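You operate a simulated robot arm through the tools that you are given. There is no shell and no other tool. Be economical: measure what you need, move in short steps, check, and stop when the job is done.

You run a simulated robot arm. Do the job below in one go: nothing can be reset, and whatever is moved stays where it is left.

TASK
Clear the padlock off the hasp block, bar the flap shut and tighten the plate screw.
Fine: stand the padlock in the small parts box; thumb turn to barred.

Only the result counts: the job must be done as asked and must still hold three seconds after the hand-in. Knocking over, shifting, dropping, spilling or breaking anything else fails it.

THE ROBOT
A 7-joint arm with a two-finger parallel gripper, fixed in place. Base frame: the origin is at the foot of the arm, x ahead of it, y to its left, z up. Lengths are in mm, angles in rad, forces in N, time in s.
With the tool pointing down near the work surface it reaches from about 240 to 680 mm from the base axis. Its first joint turns from -1.152 to 1.152 rad. Payload 2.4 kg.
Tool frame: the origin (TCP) lies between the finger pads and is the grasp point; the fingertips stand 30 mm ahead of it; z points along the fingers, y is the line along which they close. The gripper opens to 94 mm. The fingers are 28 mm wide and 10 mm thick; the gripper's body (50 by 96 mm) begins 55 mm behind the TCP.
Orientation is told as [roll, pitch, yaw] about the base's x, y, z axes, in that order, counted from this pose: with the fingers straight down and closing along the base's y, the tool's x points along the base's -x, its y along +y and its z along -z.

THE INTERFACE
- The arm moves only by the tool step_arm. Its arguments are lists of equal length, an entry for each row: "slide": the shift along the base's x, y, z in units of 100 mm (1.0 is 100 mm), a list of three; "rot": the turn, a rotation vector about the base's x, y, z in units of 45 degrees (1.0 is 45 degrees), a list of three. In form: {"slide": [[dx, dy, dz], ...], "rot": [[wx, wy, wz], ...]}. A call has 1 to 12 rows; each row is the pose to reach, as a shift and turn from the pose commanded when the call began. "jaw" is the gripper command, from -1 (shut) to 1 (fully open), values between in proportion, set as the call begins (left out, the last holds). A call with a number of a shift or a turn outside -1 to 1 is refused whole. A row lasts 0.2 s, in which the tool goes at most 50 mm and 0.15 rad; a call with a longer step from one row to the next is refused whole, and so is a gripper value outside its range. A pose out of reach is approached as far as the arm can. The call stops where the force on the tool passes 60 N (or 10 N more than at its start, if that is more) or the arm is blocked; 0.2 s more then pass. The fingers move at their own pace (about 153 mm/s each) and stop on an object; they squeeze with about 42 N. The grip force told is the motor's: it shows also when the fingers shut on nothing. Time passes only in rows, and 0.2 s behind the last, so rows that repeat a pose let the fingers close. The reply holds the time, the measured pose of the TCP, the force on the tool along the base axes, the opening and the grip force, in the units named above and with some noise, and new pictures: "views" is both (left out), scene, wrist or none.
- Cameras (640 x 400 px; columns grow to the right, rows downward): "scene" is fixed at [31.4, 468.2, 1445.9]; the picture's right is [-0.81, -0.59, 0.00], its down [-0.34, 0.47, -0.82] and it looks along [0.48, -0.66, -0.58] (base axes); focal length 333 px, centre (320, 200). "wrist" rides on the gripper at [76, 14, -103] in the tool frame; the picture's right is [-0.18, 0.98, 0.00], its down [-0.75, -0.14, -0.64] and it looks along [-0.63, -0.12, 0.77] (tool axes); focal length 243 px, centre (320, 200). There is no depth. A picture from a camera that has moved, and an enlarged one, comes with that camera's place and axes in the base frame and with its lens.
- zoom(camera, box): a new picture of the part [left, top, right, bottom] of that camera's present view, enlarged. No time passes.
- close_job(): hands the job in; it is judged then, once.

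Go step by step. Nothing tells you positions but the pictures and the camera data: compare them with the known pose of the tool, close in by small moves and look again before you grip or let go. The budget is 120 turns and 170 pictures, counting those below and the enlarged ones. Unless the task says otherwise, let go and move clear before handing in, and close with one line.

The tools are called after "Emit:" as a command line: name --argument value ..., lists and objects as JSON in quotes. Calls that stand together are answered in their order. step_arm: Moves the arm, as the interface text tells. Its arguments: {"type":"object","properties":{"slide":{"type":"array"},"rot":{"type":"array"},"jaw":{"type":"number"},"views":{"type":"string","enum":["both","scene","wrist","none"]}},"required":["slide","rot"]} The other tools are called the same way: zoom (camera, box) takes an enlarged picture of a part of a camera's view; close_job () hands the job in.

At the start:

```text
time: 0.0
tcp_pos: [274.4, -171.4, 1188.3]
orientation: [-0.001, 0.0, 0.001]
force: [0.8, -0.2, 1.0]
width: 93.8
gripper_force: 0.1
```

scene: 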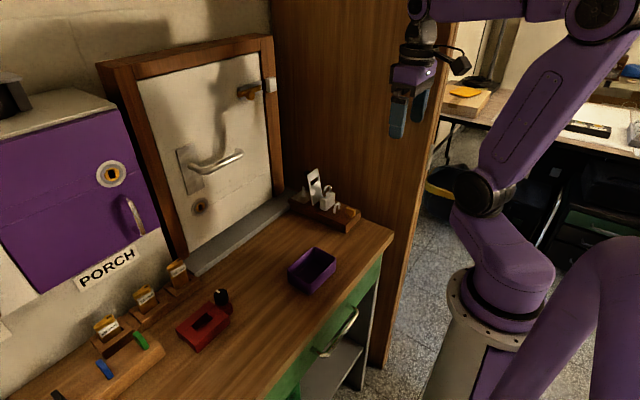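
wrist: 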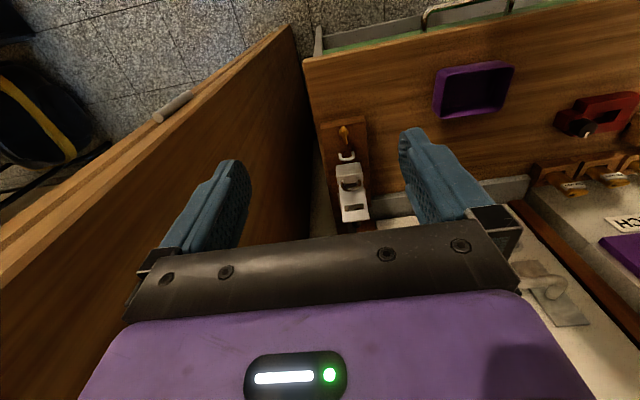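

I see a hasp block with a padlock near the door, a purple small box on the bench, a purple porch cabinet with a round turn, and a red item. I'll zoom in for details first.

Emit:
zoom --camera "scene" --box '[270, 150, 400, 240]'

Emit:
zoom --camera "scene" --box '[60, 140, 240, 260]'

Emit:
zoom --camera "scene" --box '[40, 240, 250, 400]'

Emit:
zoom --camera "wrist" --box '[300, 50, 540, 230]'

Emit:
zoom --camera "scene" --box '[160, 60, 300, 220]'

```text
4.44 times, centred on (335, 195) of scene
camera zoom: at [31.4, 468.2, 1445.9], right [-0.81, -0.59, 0.0], down [-0.34, 0.47, -0.82], along [0.48, -0.66, -0.58], focal length 1481 px, centre (253, 222)
```

zoom: 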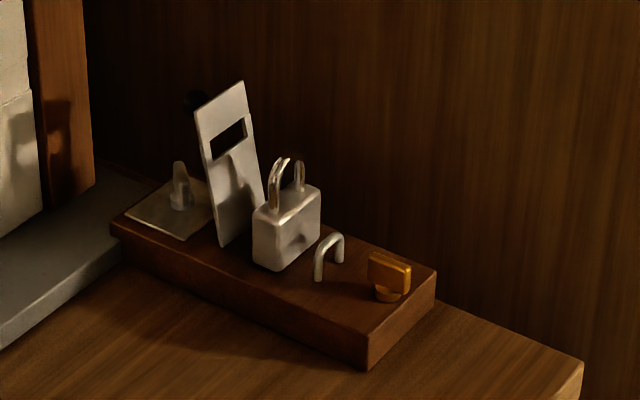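

```text
3.33 times, centred on (150, 200) of scene
camera zoom: at [31.4, 468.2, 1445.9], right [-0.81, -0.59, 0.0], down [-0.34, 0.47, -0.82], along [0.48, -0.66, -0.58], focal length 1111 px, centre (887, 200)
```

zoom: 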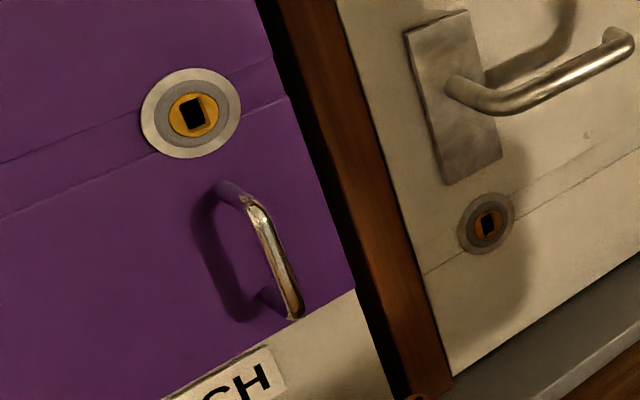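

```text
2.50 times, centred on (145, 320) of scene
camera zoom: at [31.4, 468.2, 1445.9], right [-0.81, -0.59, 0.0], down [-0.34, 0.47, -0.82], along [0.48, -0.66, -0.58], focal length 833 px, centre (758, -100)
```

zoom: 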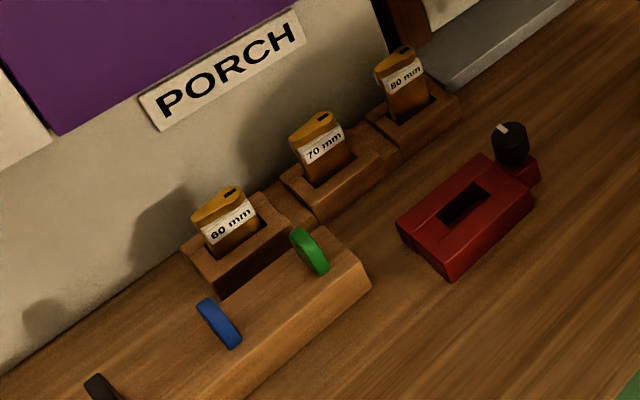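

```text
2.22 times, centred on (420, 140) of wrist
camera zoom: at [196.7, -155.3, 1291.1], right [0.18, 0.98, 0.0], down [0.75, -0.14, 0.64], along [0.63, -0.12, -0.77], focal length 539 px, centre (98, 333)
```

zoom: 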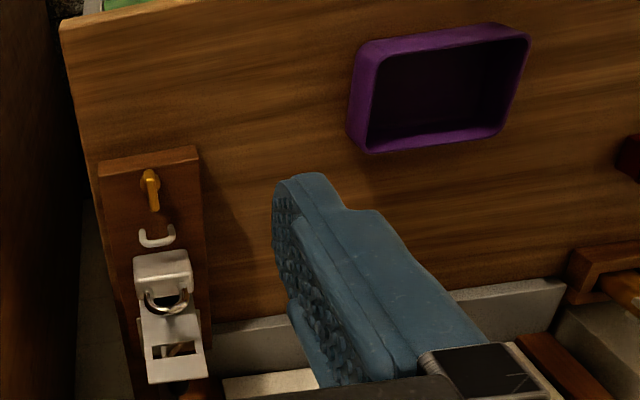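

```text
2.50 times, centred on (230, 140) of scene
camera zoom: at [31.4, 468.2, 1445.9], right [-0.81, -0.59, 0.0], down [-0.34, 0.47, -0.82], along [0.48, -0.66, -0.58], focal length 833 px, centre (545, 350)
```

zoom: 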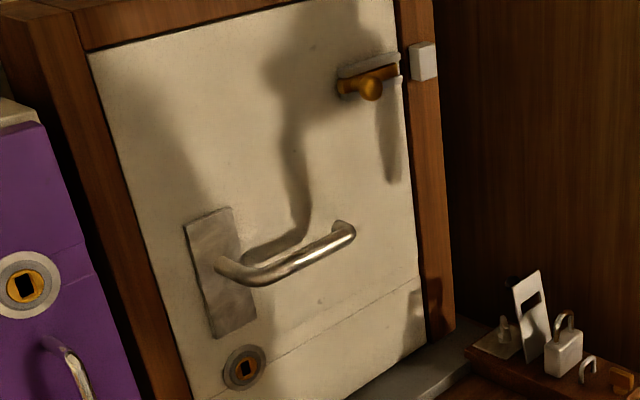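

The hasp block runs along x at about y=-148, from x≈368 to 566. On it, from near to far, are the thumb turn, the staple, the padlock (x≈450), the upright flap (x≈487) and the plate with its screw. I'll move closer for a better look.

Emit:
step_arm --slide '[[0.2, 0.06, -0.25], [0.4, 0.12, -0.5], [0.6, 0.18, -0.75], [0.8, 0.22, -0.95]]' --rot '[[0, 0, 0], [0, 0, 0], [0, 0, 0], [0, 0, 0]]' --views "both"

```text
time: 1.0
tcp_pos: [353.9, -148.9, 1093.9]
orientation: [0.001, -0.002, 0.0]
force: [0.7, -0.3, -0.7]
width: 93.8
gripper_force: 0.1
camera wrist: at [277.0, -133.4, 1196.8], right [0.18, 0.98, 0.0], down [0.75, -0.14, 0.64], along [0.63, -0.12, -0.77], focal length 243 px, centre (320, 200)
```

scene: 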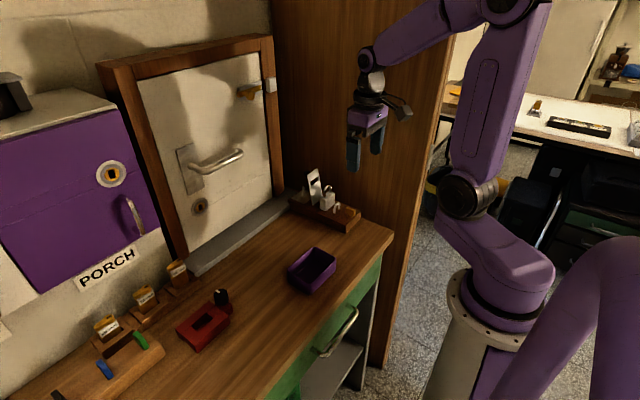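
wrist: 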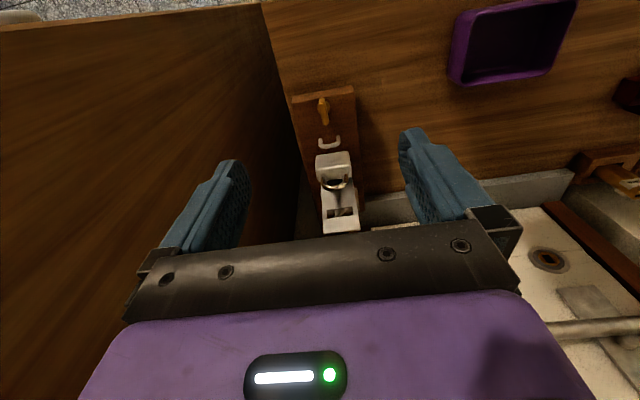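

Emit:
zoom --camera "wrist" --box '[270, 75, 398, 240]'

Emit:
zoom --camera "scene" --box '[285, 165, 365, 235]'

```text
2.42 times, centred on (334, 158) of wrist
camera zoom: at [277.0, -133.4, 1196.8], right [0.18, 0.98, 0.0], down [0.75, -0.14, 0.64], along [0.63, -0.12, -0.77], focal length 588 px, centre (286, 303)
```

zoom: 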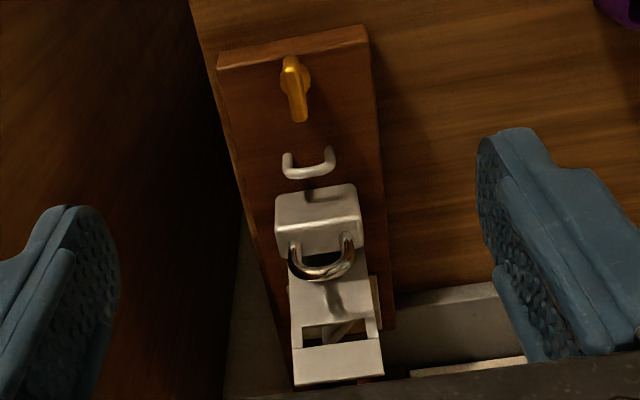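

```text
5.71 times, centred on (325, 200) of scene
camera zoom: at [31.4, 468.2, 1445.9], right [-0.81, -0.59, 0.0], down [-0.34, 0.47, -0.82], along [0.48, -0.66, -0.58], focal length 1904 px, centre (291, 200)
```

zoom: 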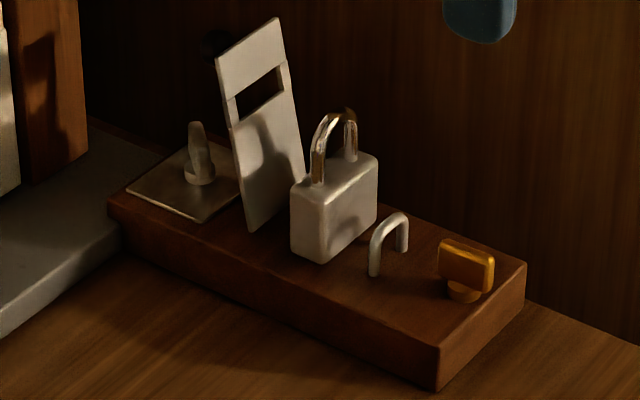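

The padlock body is about 20 x 43 x 40 mm and centred near (456, -148). The flap hinge is near x=488, and the thumb turn paddle, pivoting at x≈380, lies along x. I'll move in above the padlock.

Emit:
step_arm --slide '[[0.25, 0, -0.2], [0.5, 0, -0.4], [0.75, 0, -0.6], [0.95, 0, -0.8]]' --rot '[[0, 0, 0], [0, 0, 0], [0, 0, 0], [0, 0, 0]]'

```text
time: 2.0
tcp_pos: [448.5, -149.8, 1015.0]
orientation: [-0.001, -0.001, -0.002]
force: [0.7, 0.1, -0.4]
width: 93.8
gripper_force: 0.1
camera wrist: at [371.8, -134.2, 1116.7], right [0.18, 0.98, 0.0], down [0.75, -0.14, 0.64], along [0.63, -0.12, -0.77], focal length 243 px, centre (320, 200)
```

scene: 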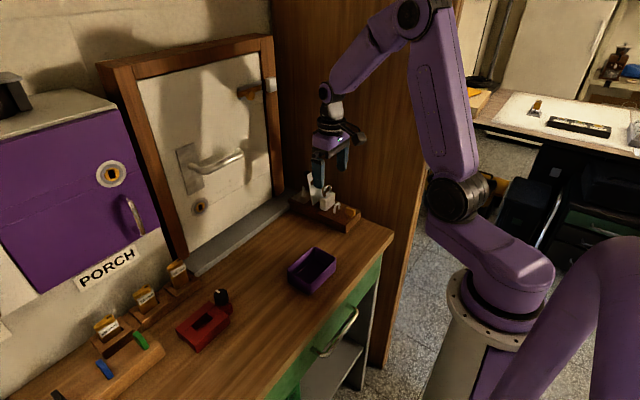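
wrist: 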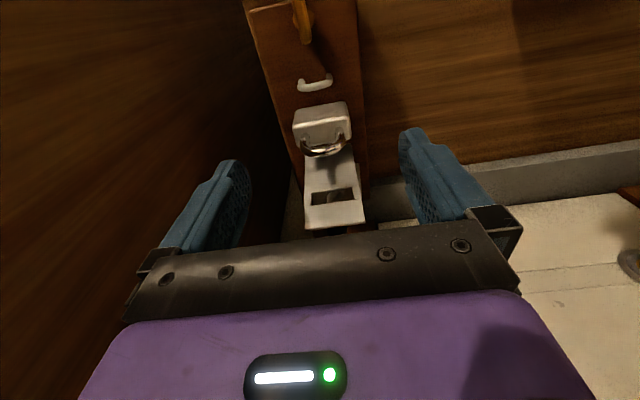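

I'm above the padlock and the side panel looks close, so I'll part-close the jaws to about 64 mm and descend onto the body.

Emit:
step_arm --slide '[[0.04, 0.01, -0.1], [0.08, 0.01, -0.3], [0.08, 0.01, -0.5], [0.08, 0.01, -0.6]]' --rot '[[0, 0, 0], [0, 0, 0], [0, 0, 0], [0, 0, 0]]' --jaw 0.4

Emit:
zoom --camera "scene" --box '[280, 130, 370, 230]'

Emit:
zoom --camera "wrist" --box '[220, 0, 420, 240]'

```text
time: 3.0
tcp_pos: [456.3, -147.8, 953.5]
orientation: [0.002, -0.001, 0.001]
force: [0.7, 0.2, 0.6]
width: 66.0
gripper_force: 0.0
camera wrist: at [379.0, -131.8, 1056.1], right [0.18, 0.98, 0.0], down [0.75, -0.14, 0.64], along [0.63, -0.12, -0.77], focal length 243 px, centre (320, 200)
```

scene: 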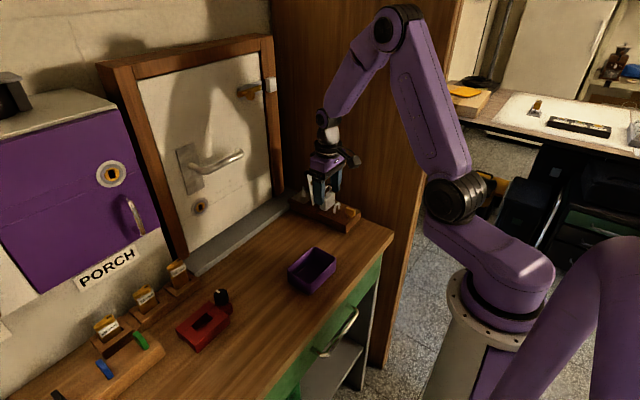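
wrist: 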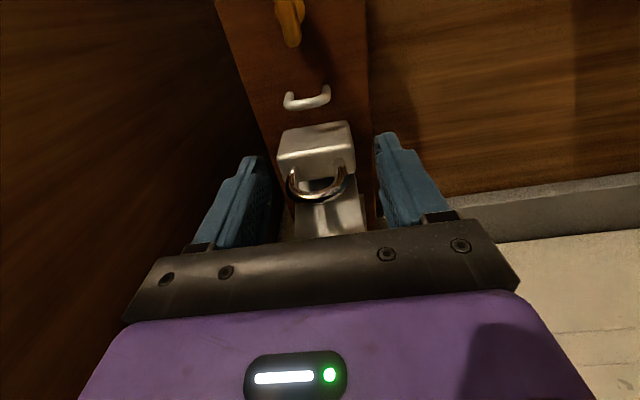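

```text
4.00 times, centred on (325, 180) of scene
camera zoom: at [31.4, 468.2, 1445.9], right [-0.81, -0.59, 0.0], down [-0.34, 0.47, -0.82], along [0.48, -0.66, -0.58], focal length 1333 px, centre (300, 280)
```

zoom: 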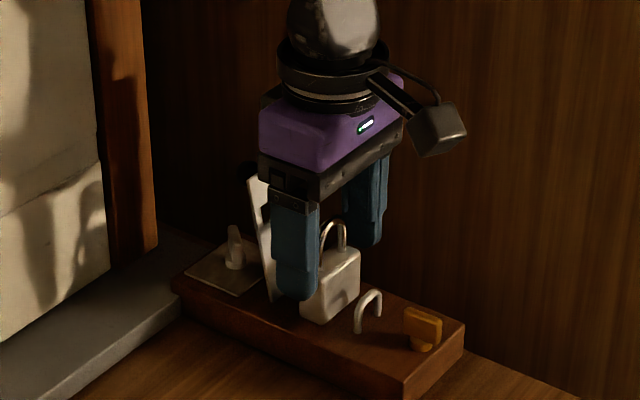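

```text
1.67 times, centred on (320, 120) of wrist
camera zoom: at [379.0, -131.8, 1056.1], right [0.18, 0.98, 0.0], down [0.75, -0.14, 0.64], along [0.63, -0.12, -0.77], focal length 404 px, centre (320, 333)
```

zoom: 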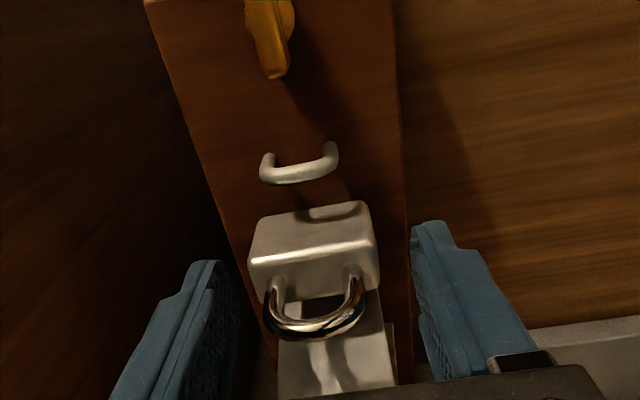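

Emit:
step_arm --slide '[[0, -0.01, -0.1], [0, -0.01, -0.2], [0, -0.01, -0.28], [0, -0.01, -0.28]]' --rot '[[0, 0, 0], [0, 0, 0], [0, 0, 0], [0, 0, 0]]' --views "none"

Emit:
step_arm --slide '[[0, 0, 0], [0, 0, 0], [0, 0, 0]]' --rot '[[0, 0, 0], [0, 0, 0], [0, 0, 0]]' --jaw -1

```text
time: 4.0
tcp_pos: [456.2, -149.8, 925.7]
orientation: [0.0, -0.001, 0.0]
force: [-0.4, -0.2, -0.9]
width: 65.8
gripper_force: 0.1
```

```text
time: 4.8
tcp_pos: [455.7, -149.5, 925.9]
orientation: [0.001, -0.001, 0.001]
force: [0.7, -0.2, 0.2]
width: 51.7
gripper_force: 41.7
camera wrist: at [379.5, -133.8, 1028.0], right [0.18, 0.98, 0.0], down [0.75, -0.14, 0.64], along [0.63, -0.12, -0.77], focal length 243 px, centre (320, 200)
```

scene: 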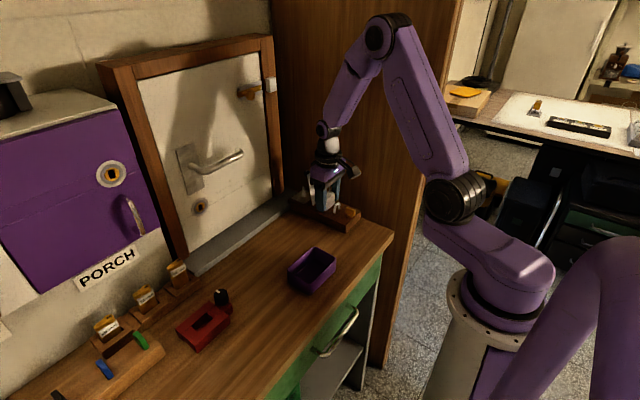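
wrist: 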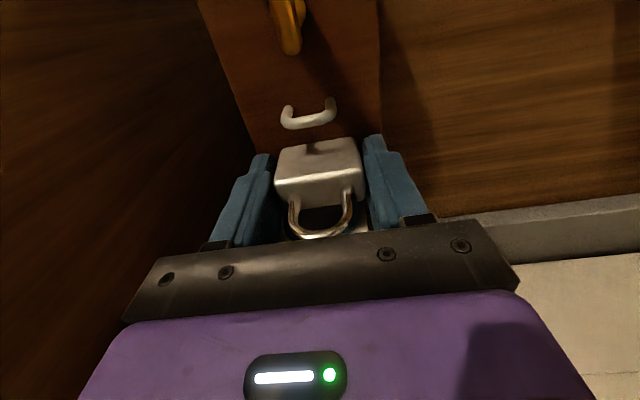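

The padlock is gripped (width 52 mm). I'll lift it and look at the tray.

Emit:
step_arm --slide '[[0, 0, 0.2], [-0.05, 0, 0.5], [-0.2, 0.05, 0.8], [-0.4, 0.15, 1.0]]' --rot '[[0, 0, 0], [0, 0, 0], [0, 0, 0], [0, 0, 0]]'

Emit:
zoom --camera "scene" --box '[270, 230, 360, 310]'

Emit:
zoom --camera "scene" --box '[280, 160, 370, 240]'

Emit:
zoom --camera "wrist" --box '[220, 0, 420, 240]'

```text
time: 5.8
tcp_pos: [417.7, -133.8, 1027.0]
orientation: [0.0, 0.001, 0.0]
force: [-0.6, -0.3, -2.3]
width: 51.9
gripper_force: 42.1
camera wrist: at [340.2, -118.6, 1129.4], right [0.18, 0.98, 0.0], down [0.75, -0.14, 0.64], along [0.63, -0.12, -0.77], focal length 243 px, centre (320, 200)
```

scene: 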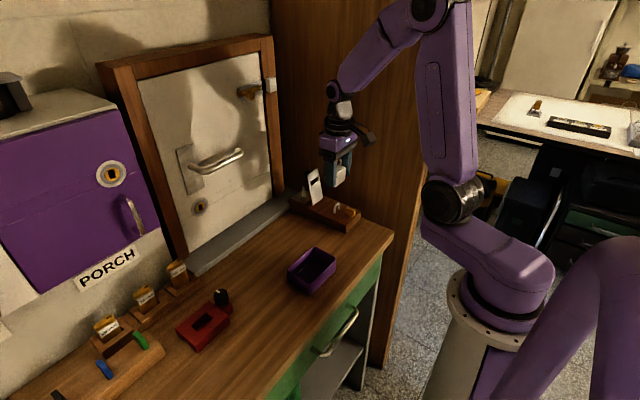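
wrist: 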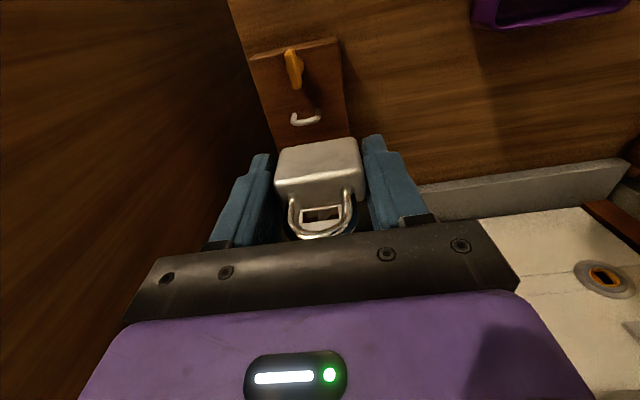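

```text
5.00 times, centred on (315, 270) of scene
camera zoom: at [31.4, 468.2, 1445.9], right [-0.81, -0.59, 0.0], down [-0.34, 0.47, -0.82], along [0.48, -0.66, -0.58], focal length 1666 px, centre (345, -150)
```

zoom: 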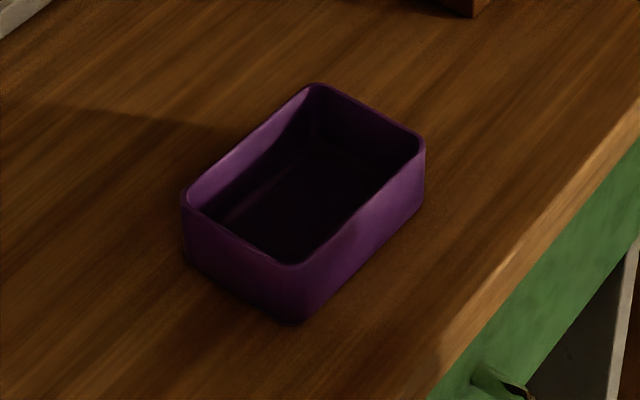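

```text
5.00 times, centred on (325, 200) of scene
camera zoom: at [31.4, 468.2, 1445.9], right [-0.81, -0.59, 0.0], down [-0.34, 0.47, -0.82], along [0.48, -0.66, -0.58], focal length 1666 px, centre (295, 200)
```

zoom: 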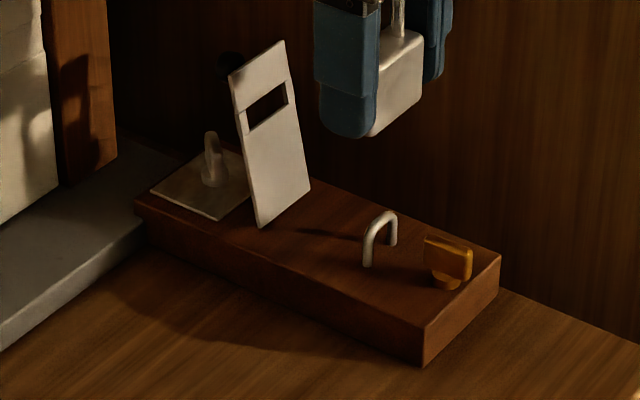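

```text
1.67 times, centred on (320, 120) of wrist
camera zoom: at [340.2, -118.6, 1129.4], right [0.18, 0.98, 0.0], down [0.75, -0.14, 0.64], along [0.63, -0.12, -0.77], focal length 404 px, centre (320, 333)
```

zoom: 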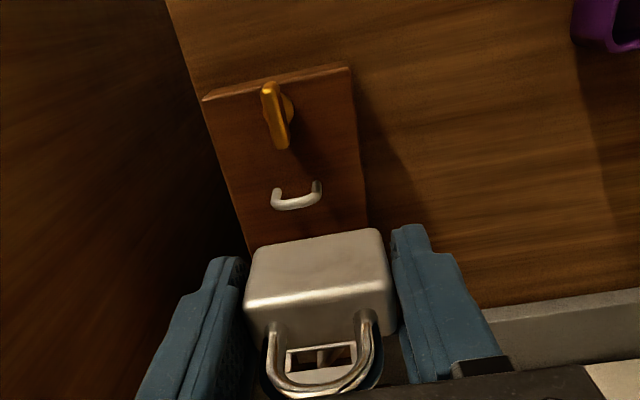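

The hasp block is clear. The tray spans about x 322–387 and y 9–99, with its rim near z 896. I'll carry the padlock over it and measure more exactly from there.

Emit:
step_arm --slide '[[-0.15, 0.25, 0], [-0.3, 0.55, 0], [-0.45, 0.8, 0], [-0.55, 1.0, 0]]' --rot '[[0, 0, 0], [0, 0, 0], [0, 0, 0], [0, 0, 0]]' --views "none"

Emit:
step_arm --slide '[[0, 0.3, 0], [-0.1, 0.6, 0], [-0.1, 0.88, 0], [-0.1, 0.88, 0]]' --rot '[[0, 0, 0], [0, 0, 0], [0, 0, 0], [0, 0, 0]]'

Emit:
zoom --camera "wrist" --box '[220, 0, 420, 240]'

Emit:
zoom --camera "scene" --box '[260, 200, 370, 310]'

```text
time: 6.8
tcp_pos: [361.6, -33.4, 1024.0]
orientation: [-0.001, 0.0, 0.001]
force: [0.3, -0.1, -2.0]
width: 51.8
gripper_force: 41.5
```

```text
time: 7.8
tcp_pos: [351.5, 54.5, 1025.4]
orientation: [0.0, -0.001, 0.0]
force: [0.7, 0.4, -1.7]
width: 51.6
gripper_force: 42.0
camera wrist: at [275.0, 70.5, 1127.6], right [0.18, 0.98, 0.0], down [0.75, -0.14, 0.64], along [0.63, -0.12, -0.77], focal length 243 px, centre (320, 200)
```

scene: 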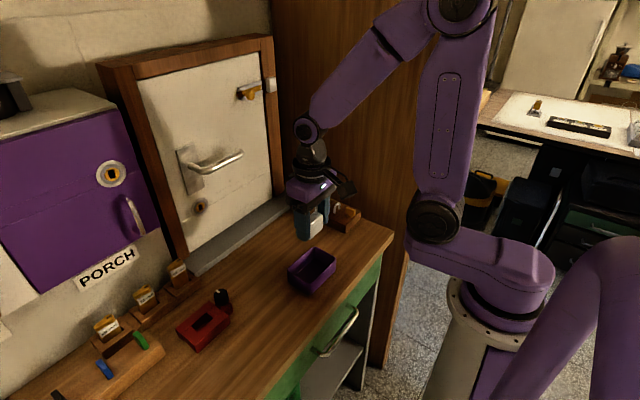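
wrist: 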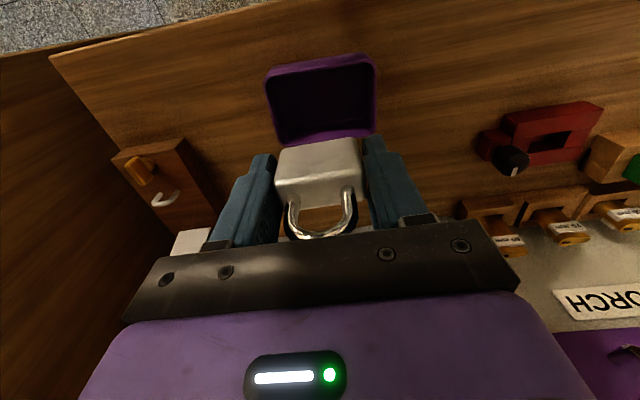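

```text
1.67 times, centred on (320, 120) of wrist
camera zoom: at [275.0, 70.5, 1127.6], right [0.18, 0.98, 0.0], down [0.75, -0.14, 0.64], along [0.63, -0.12, -0.77], focal length 404 px, centre (320, 333)
```

zoom: 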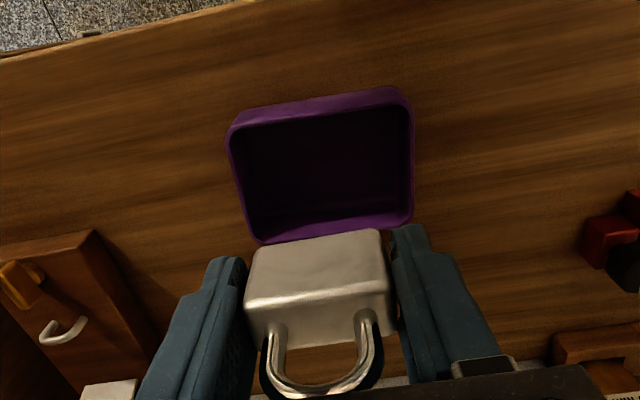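

```text
3.64 times, centred on (315, 255) of scene
camera zoom: at [31.4, 468.2, 1445.9], right [-0.81, -0.59, 0.0], down [-0.34, 0.47, -0.82], along [0.48, -0.66, -0.58], focal length 1212 px, centre (338, 0)
```

zoom: 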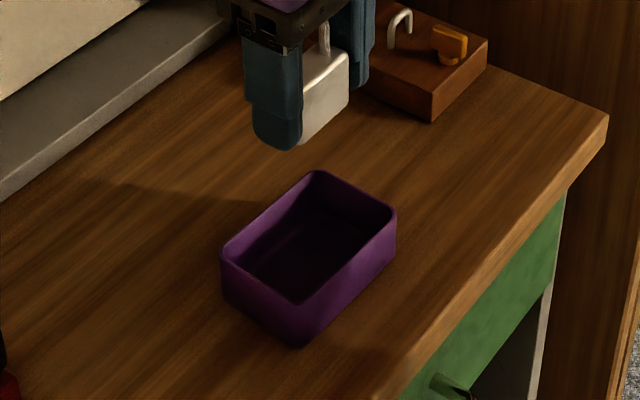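

Emit:
step_arm --slide '[[0.02, 0.015, -0.3], [0.03, 0.015, -0.6], [0.03, 0.015, -0.82], [0.03, 0.015, -0.85]]' --rot '[[0, 0, -0.064], [0, 0, -0.064], [0, 0, -0.064], [0, 0, -0.064]]'

Emit:
zoom --camera "wrist" --box '[220, 0, 420, 240]'

Emit:
zoom --camera "scene" --box '[260, 200, 370, 310]'

```text
time: 8.8
tcp_pos: [354.5, 57.3, 939.3]
orientation: [0.0, 0.001, -0.051]
force: [0.6, 0.2, -2.3]
width: 51.8
gripper_force: 41.9
camera wrist: at [278.1, 75.9, 1042.5], right [0.23, 0.97, 0.0], down [0.75, -0.18, 0.64], along [0.62, -0.15, -0.77], focal length 243 px, centre (320, 200)
```

scene: 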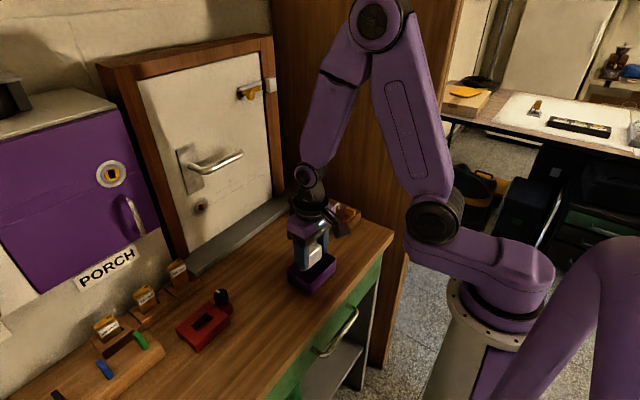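
wrist: 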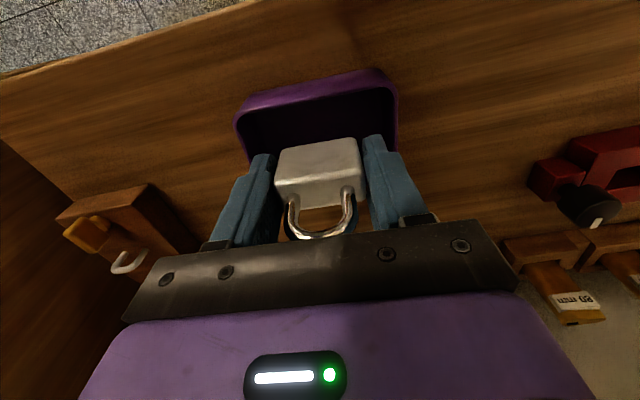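

```text
1.67 times, centred on (320, 120) of wrist
camera zoom: at [278.1, 75.9, 1042.5], right [0.23, 0.97, 0.0], down [0.75, -0.18, 0.64], along [0.62, -0.15, -0.77], focal length 404 px, centre (320, 333)
```

zoom: 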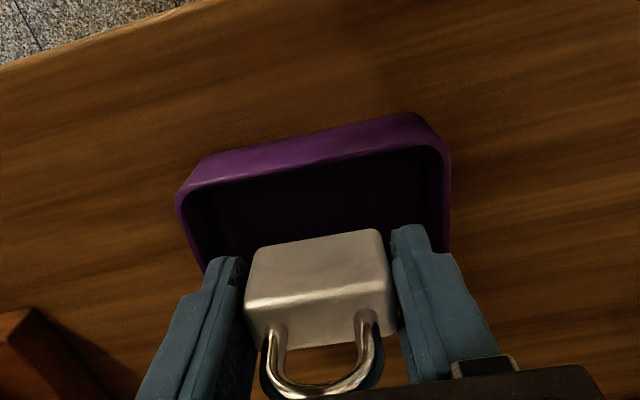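

```text
3.64 times, centred on (315, 255) of scene
camera zoom: at [31.4, 468.2, 1445.9], right [-0.81, -0.59, 0.0], down [-0.34, 0.47, -0.82], along [0.48, -0.66, -0.58], focal length 1212 px, centre (338, 0)
```

zoom: 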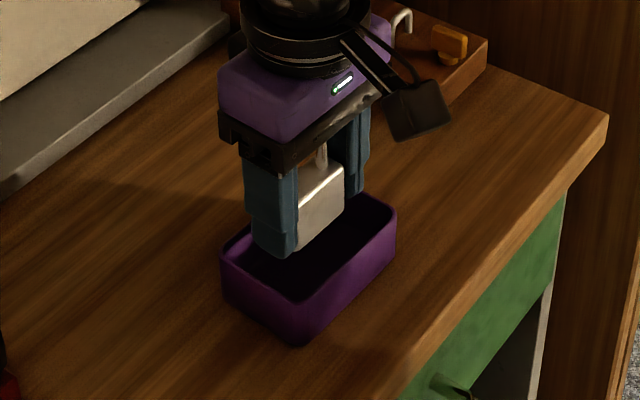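

The tray's inner length is about 94 mm, so the fingers (76 mm with a slight opening) have room to spare. I'll lower the padlock gently to the floor of the tray.

Emit:
step_arm --slide '[[0, -0.01, -0.12], [0, -0.01, -0.24], [0, -0.01, -0.32], [0, -0.01, -0.34]]' --rot '[[0, 0, 0], [0, 0, 0], [0, 0, 0], [0, 0, 0]]' --views "none"

Emit:
step_arm --slide '[[0, 0, -0.01], [0, 0, -0.02], [0, 0, -0.03], [0, 0, -0.04], [0, 0, -0.05], [0, 0, -0.06], [0, 0, -0.06]]' --rot '[[0, 0, 0], [0, 0, 0], [0, 0, 0], [0, 0, 0], [0, 0, 0], [0, 0, 0], [0, 0, 0]]'

Emit:
zoom --camera "scene" --box '[260, 200, 370, 310]'

```text
time: 9.8
tcp_pos: [353.2, 55.4, 907.2]
orientation: [-0.001, 0.0, -0.05]
force: [0.5, -1.2, -1.9]
width: 51.7
gripper_force: 41.7
```

```text
time: 11.4
tcp_pos: [353.5, 54.3, 901.2]
orientation: [0.0, 0.001, -0.051]
force: [0.6, -0.2, -1.8]
width: 51.9
gripper_force: 42.6
camera wrist: at [278.1, 74.0, 1002.8], right [0.23, 0.97, 0.0], down [0.75, -0.18, 0.64], along [0.62, -0.15, -0.77], focal length 243 px, centre (320, 200)
```

scene: 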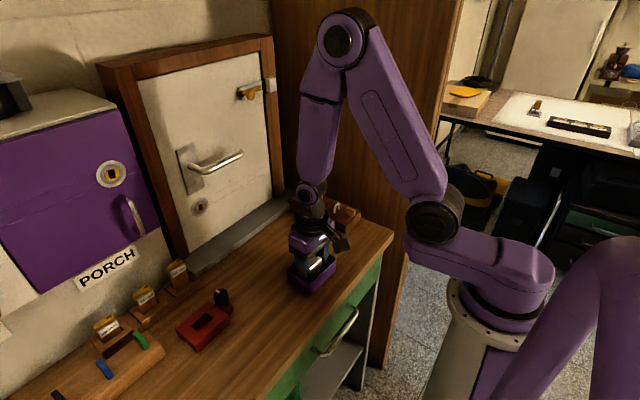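
wrist: 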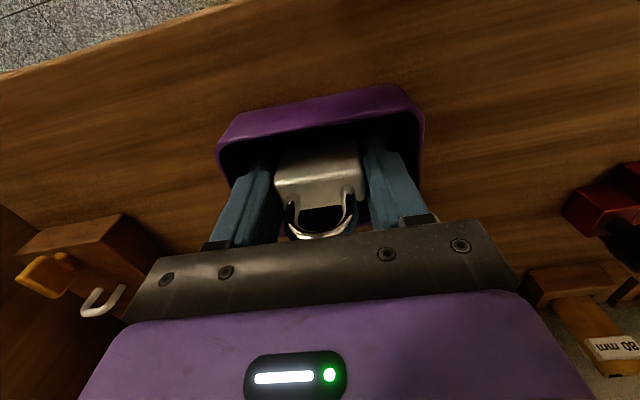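

```text
3.64 times, centred on (315, 255) of scene
camera zoom: at [31.4, 468.2, 1445.9], right [-0.81, -0.59, 0.0], down [-0.34, 0.47, -0.82], along [0.48, -0.66, -0.58], focal length 1212 px, centre (338, 0)
```

zoom: 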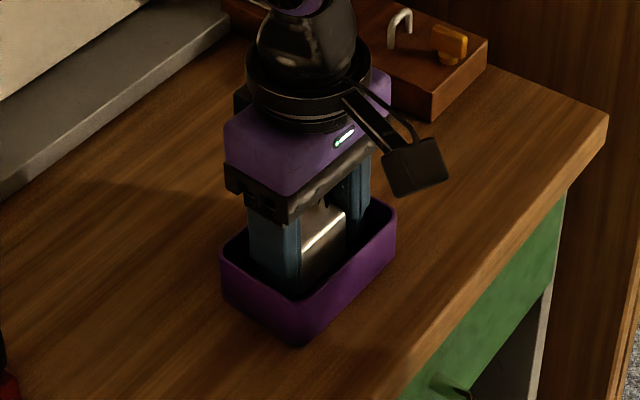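

Emit:
step_arm --slide '[[0, 0.005, -0.01], [0, 0.005, -0.02], [0, 0.005, -0.02]]' --rot '[[0, 0, 0], [0, 0, 0], [0, 0, 0]]' --views "none"

```text
time: 12.2
tcp_pos: [354.0, 55.2, 898.3]
orientation: [-0.001, 0.001, -0.051]
force: [-3.3, -2.0, 20.5]
width: 52.0
gripper_force: 42.4
```

The padlock has touched the floor (20 N up). I'll open the fingers slightly, checking clearance to the walls.

Emit:
step_arm --slide '[[0, 0, 0.01], [0, 0, 0.01], [0, 0, 0.01]]' --rot '[[0, 0, 0], [0, 0, 0], [0, 0, 0]]' --jaw 0.26

Emit:
zoom --camera "wrist" --box '[200, 60, 440, 260]'

```text
time: 13.0
tcp_pos: [354.1, 54.7, 899.6]
orientation: [0.002, 0.0, -0.051]
force: [-0.4, 0.4, -0.3]
width: 59.1
gripper_force: 0.1
camera wrist: at [278.3, 74.6, 1002.1], right [0.23, 0.97, 0.0], down [0.75, -0.18, 0.64], along [0.62, -0.15, -0.77], focal length 243 px, centre (320, 200)
```

scene: 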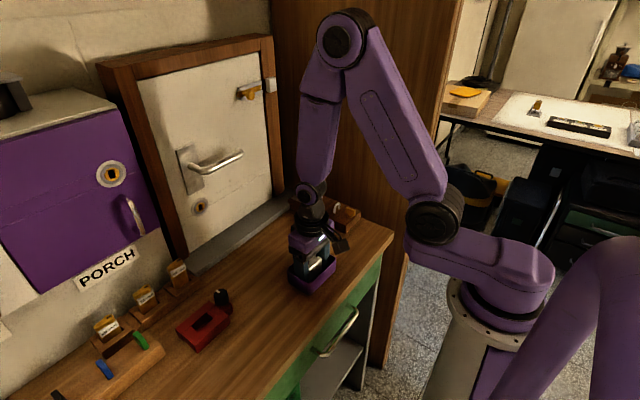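
wrist: 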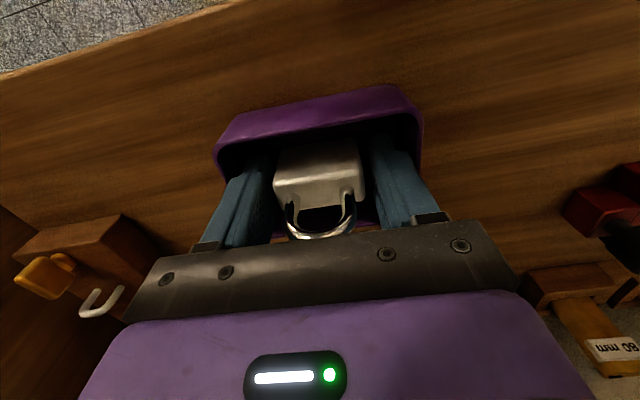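

```text
2.00 times, centred on (320, 160) of wrist
camera zoom: at [278.3, 74.6, 1002.1], right [0.23, 0.97, 0.0], down [0.75, -0.18, 0.64], along [0.62, -0.15, -0.77], focal length 485 px, centre (320, 280)
```

zoom: 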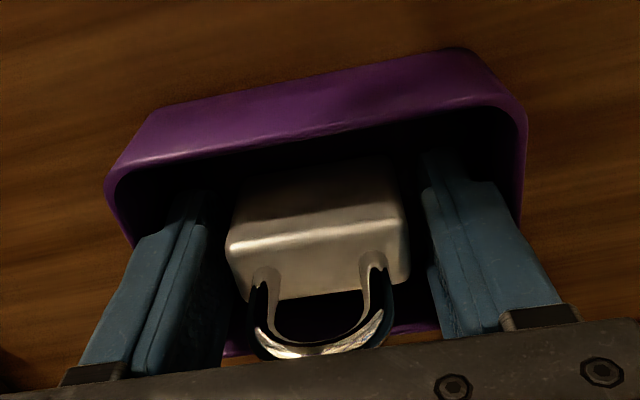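

The padlock is free and standing. I'll lift straight up and move back toward the hasp block.

Emit:
step_arm --slide '[[0, 0, 0.2], [0, 0, 0.45], [0, 0, 0.7], [0, 0, 1.0]]' --rot '[[0, 0, 0], [0, 0, 0], [0, 0, 0], [0, 0, 0.064]]' --views "wrist"

Emit:
zoom --camera "scene" --box '[260, 200, 370, 310]'

```text
time: 14.0
tcp_pos: [351.8, 55.4, 999.9]
orientation: [0.0, -0.001, 0.0]
force: [-0.2, -0.4, 1.2]
width: 59.1
gripper_force: 0.2
camera wrist: at [276.4, 71.1, 1101.8], right [0.18, 0.98, 0.0], down [0.75, -0.14, 0.64], along [0.63, -0.12, -0.77], focal length 243 px, centre (320, 200)
```

wrist: 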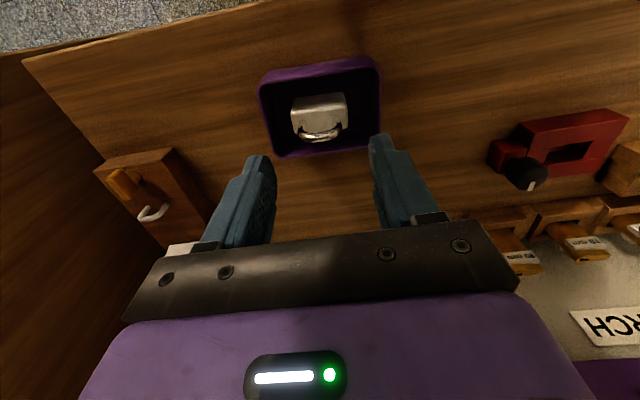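

```text
3.64 times, centred on (315, 255) of scene
camera zoom: at [31.4, 468.2, 1445.9], right [-0.81, -0.59, 0.0], down [-0.34, 0.47, -0.82], along [0.48, -0.66, -0.58], focal length 1212 px, centre (338, 0)
```

zoom: 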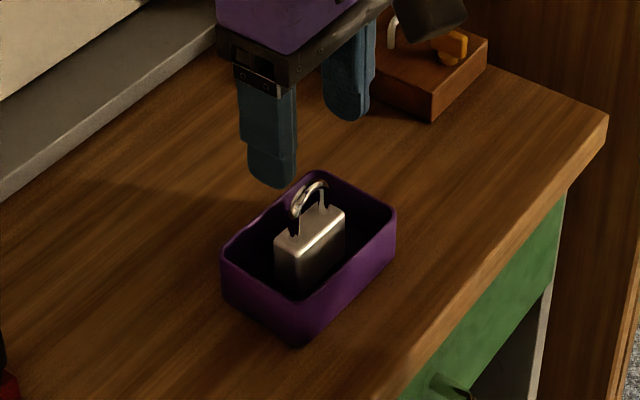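

The padlock stands in the box. Now I'll go and look closely at the thumb turn.

Emit:
step_arm --slide '[[0, -0.3, 0.1], [0, -0.6, 0.1], [0, -0.8, 0.1], [0, -1.0, 0.1]]' --rot '[[0, 0, 0], [0, 0, 0], [0, 0, 0], [0, 0, 0]]' --views "none"

Emit:
step_arm --slide '[[0, -0.35, -0.1], [0, -0.7, -0.25], [0, -1.0, -0.4], [0, -1.0, -0.4]]' --rot '[[0, 0, 0], [0, 0, 0], [0, 0, 0], [0, 0, 0]]' --views "wrist"

Emit:
zoom --camera "wrist" --box '[240, 20, 400, 200]'

```text
time: 15.0
tcp_pos: [355.9, -44.6, 1009.3]
orientation: [-0.001, 0.0, -0.002]
force: [0.6, 1.0, -0.9]
width: 59.3
gripper_force: 0.2
```

```text
time: 16.0
tcp_pos: [355.7, -145.8, 967.0]
orientation: [0.0, 0.001, 0.0]
force: [-0.2, 0.3, 0.6]
width: 59.1
gripper_force: 0.1
camera wrist: at [278.9, -129.9, 1070.3], right [0.18, 0.98, 0.0], down [0.75, -0.14, 0.64], along [0.63, -0.12, -0.77], focal length 243 px, centre (320, 200)
```

wrist: 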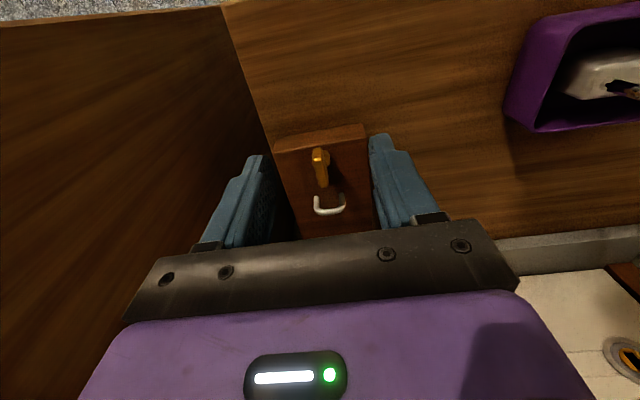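

```text
2.22 times, centred on (320, 110) of wrist
camera zoom: at [278.9, -129.9, 1070.3], right [0.18, 0.98, 0.0], down [0.75, -0.14, 0.64], along [0.63, -0.12, -0.77], focal length 539 px, centre (320, 400)
```

zoom: 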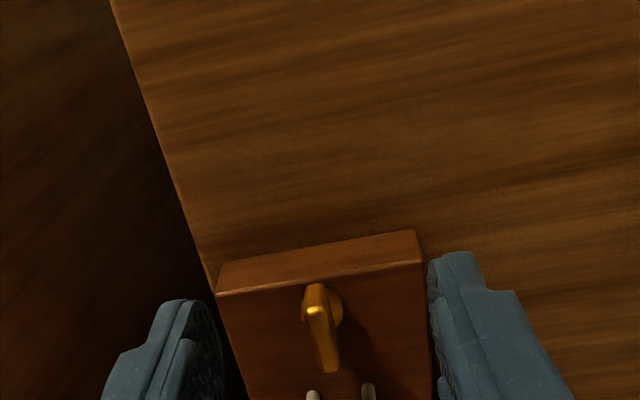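

Emit:
zoom --camera "wrist" --box '[270, 120, 380, 230]'

Emit:
zoom --camera "scene" --box '[320, 190, 370, 235]'

Emit:
zoom --camera "scene" --box '[285, 160, 335, 215]'

```text
3.64 times, centred on (325, 175) of wrist
camera zoom: at [278.9, -129.9, 1070.3], right [0.18, 0.98, 0.0], down [0.75, -0.14, 0.64], along [0.63, -0.12, -0.77], focal length 882 px, centre (302, 291)
```

zoom: 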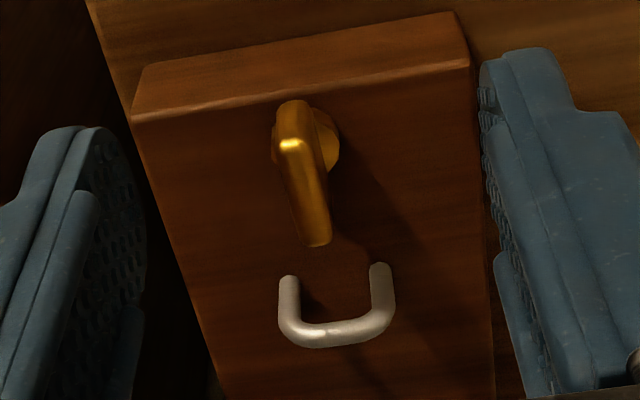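

```text
8.89 times, centred on (345, 212) of scene
camera zoom: at [31.4, 468.2, 1445.9], right [-0.81, -0.59, 0.0], down [-0.34, 0.47, -0.82], along [0.48, -0.66, -0.58], focal length 2962 px, centre (98, 89)
```

zoom: 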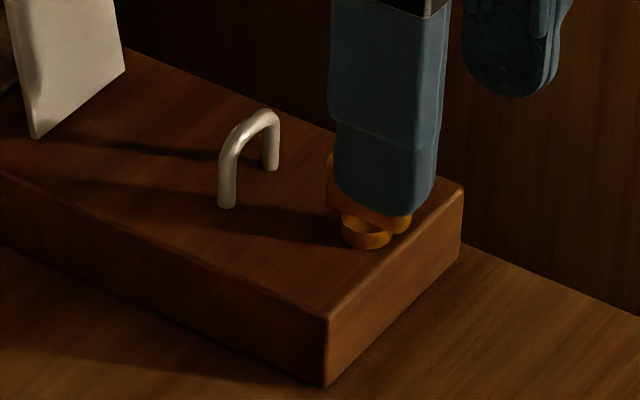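

```text
7.27 times, centred on (310, 188) of scene
camera zoom: at [31.4, 468.2, 1445.9], right [-0.81, -0.59, 0.0], down [-0.34, 0.47, -0.82], along [0.48, -0.66, -0.58], focal length 2424 px, centre (393, 291)
```

zoom: 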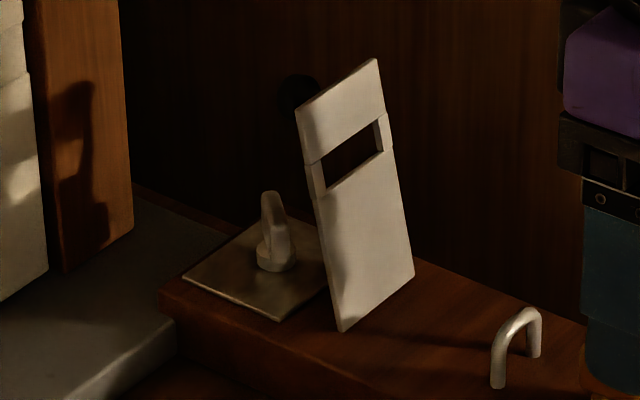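

The paddle lies along x, spanning x≈366–392 and z 900–917. Folded down, the flap end would reach about x≈392 with its slot over the staple at x≈423. I'll go behind the flap with closed fingers and push it over.

Emit:
step_arm --slide '[[0, -0.01, 0.4], [0.1, -0.02, 0.8], [0.4, -0.03, 1.0], [0.7, -0.03, 1.0], [0.95, -0.03, 1.0]]' --rot '[[0, 0, 0], [0, 0, 0], [0, 0, 0], [0, 0, 0], [0, 0, 0]]' --jaw -1 --views "none"

Emit:
step_arm --slide '[[0.3, 0, 0], [0.6, 0, 0], [0.85, 0, -0.1], [0.85, 0, -0.3]]' --rot '[[0, 0, 0], [0, 0, 0], [0, 0, 0], [0, 0, 0]]'

Emit:
zoom --camera "scene" --box '[270, 130, 360, 230]'

```text
time: 17.2
tcp_pos: [449.7, -147.4, 1068.3]
orientation: [-0.001, -0.001, 0.002]
force: [0.8, 0.1, -0.5]
width: 0.0
gripper_force: 33.6
```

```text
time: 18.2
tcp_pos: [535.0, -146.8, 1040.4]
orientation: [-0.001, 0.0, 0.0]
force: [0.4, 1.3, -0.2]
width: 0.0
gripper_force: 32.9
camera wrist: at [458.4, -131.9, 1142.1], right [0.18, 0.98, 0.0], down [0.75, -0.14, 0.64], along [0.63, -0.12, -0.77], focal length 243 px, centre (320, 200)
```

scene: 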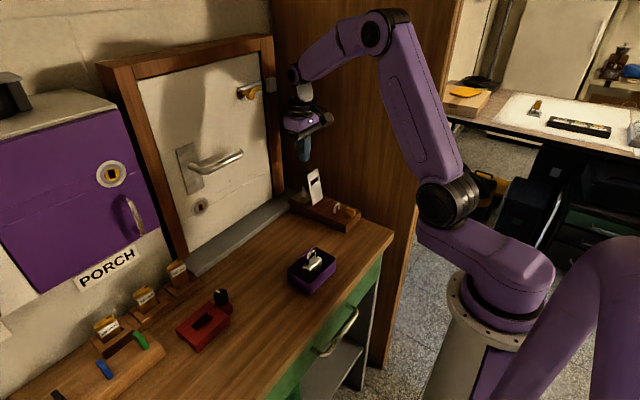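
wrist: 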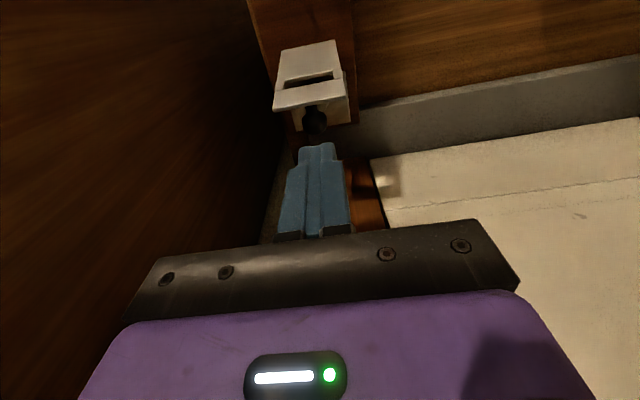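

```text
4.00 times, centred on (315, 180) of scene
camera zoom: at [31.4, 468.2, 1445.9], right [-0.81, -0.59, 0.0], down [-0.34, 0.47, -0.82], along [0.48, -0.66, -0.58], focal length 1333 px, centre (340, 280)
```

zoom: 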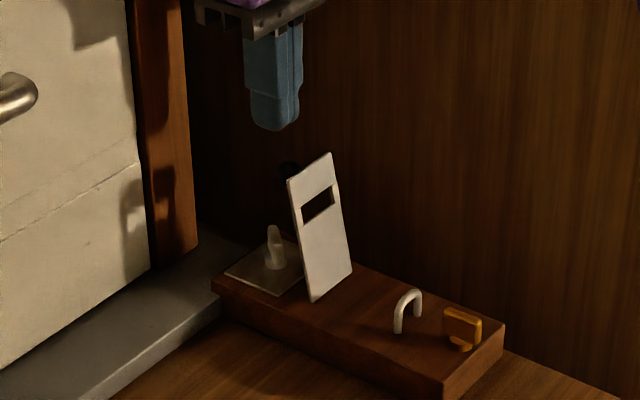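

Emit:
zoom --camera "wrist" --box '[250, 20, 390, 180]'

Emit:
zoom --camera "scene" --box '[295, 155, 335, 205]'

```text
2.50 times, centred on (320, 100) of wrist
camera zoom: at [458.4, -131.9, 1142.1], right [0.18, 0.98, 0.0], down [0.75, -0.14, 0.64], along [0.63, -0.12, -0.77], focal length 606 px, centre (320, 450)
```

zoom: 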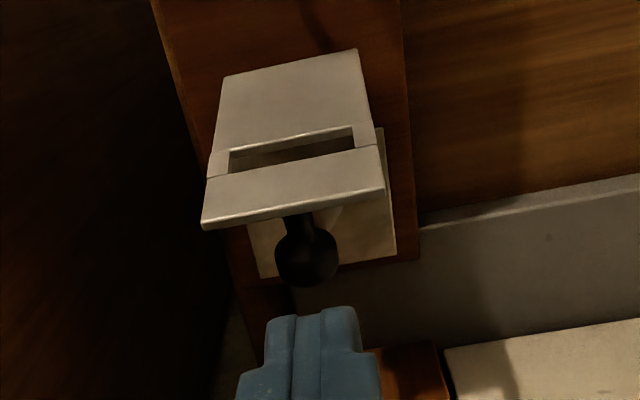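

```text
8.00 times, centred on (315, 180) of scene
camera zoom: at [31.4, 468.2, 1445.9], right [-0.81, -0.59, 0.0], down [-0.34, 0.47, -0.82], along [0.48, -0.66, -0.58], focal length 2666 px, centre (360, 360)
```

zoom: 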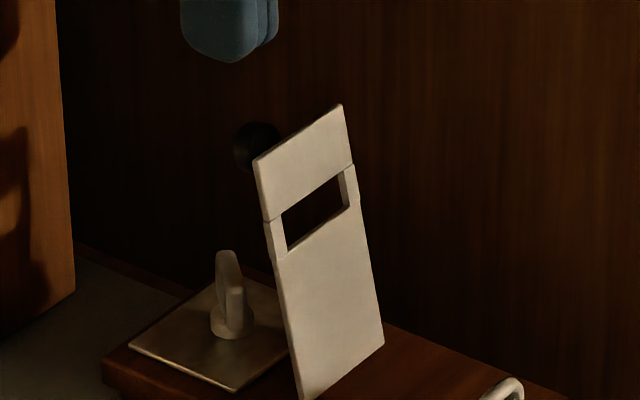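

There is a black knob on the back of the flap, at about (524, -148, 975). I'll come down behind it and push it toward -x.

Emit:
step_arm --slide '[[0.19, -0.015, 0], [0.19, -0.015, -0.2], [0.19, -0.015, -0.45], [0.19, -0.015, -0.45]]' --rot '[[0, 0, 0], [0, 0, 0], [0, 0, 0], [0, 0, 0]]'

Emit:
zoom --camera "scene" --box '[270, 130, 360, 230]'

```text
time: 19.2
tcp_pos: [552.9, -150.6, 993.3]
orientation: [0.0, 0.0, 0.0]
force: [-0.1, 1.1, 0.1]
width: 0.1
gripper_force: 33.1
camera wrist: at [476.3, -134.5, 1096.3], right [0.18, 0.98, 0.0], down [0.75, -0.14, 0.64], along [0.63, -0.12, -0.77], focal length 243 px, centre (320, 200)
```

scene: 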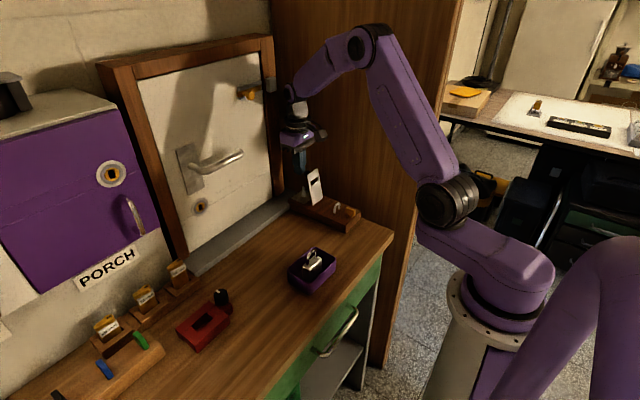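
wrist: 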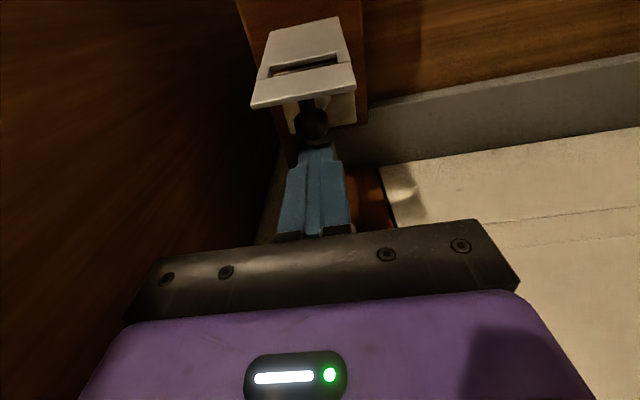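

```text
4.00 times, centred on (315, 180) of scene
camera zoom: at [31.4, 468.2, 1445.9], right [-0.81, -0.59, 0.0], down [-0.34, 0.47, -0.82], along [0.48, -0.66, -0.58], focal length 1333 px, centre (340, 280)
```

zoom: 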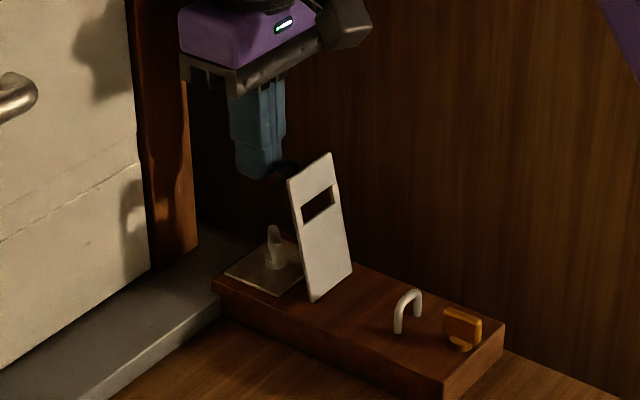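

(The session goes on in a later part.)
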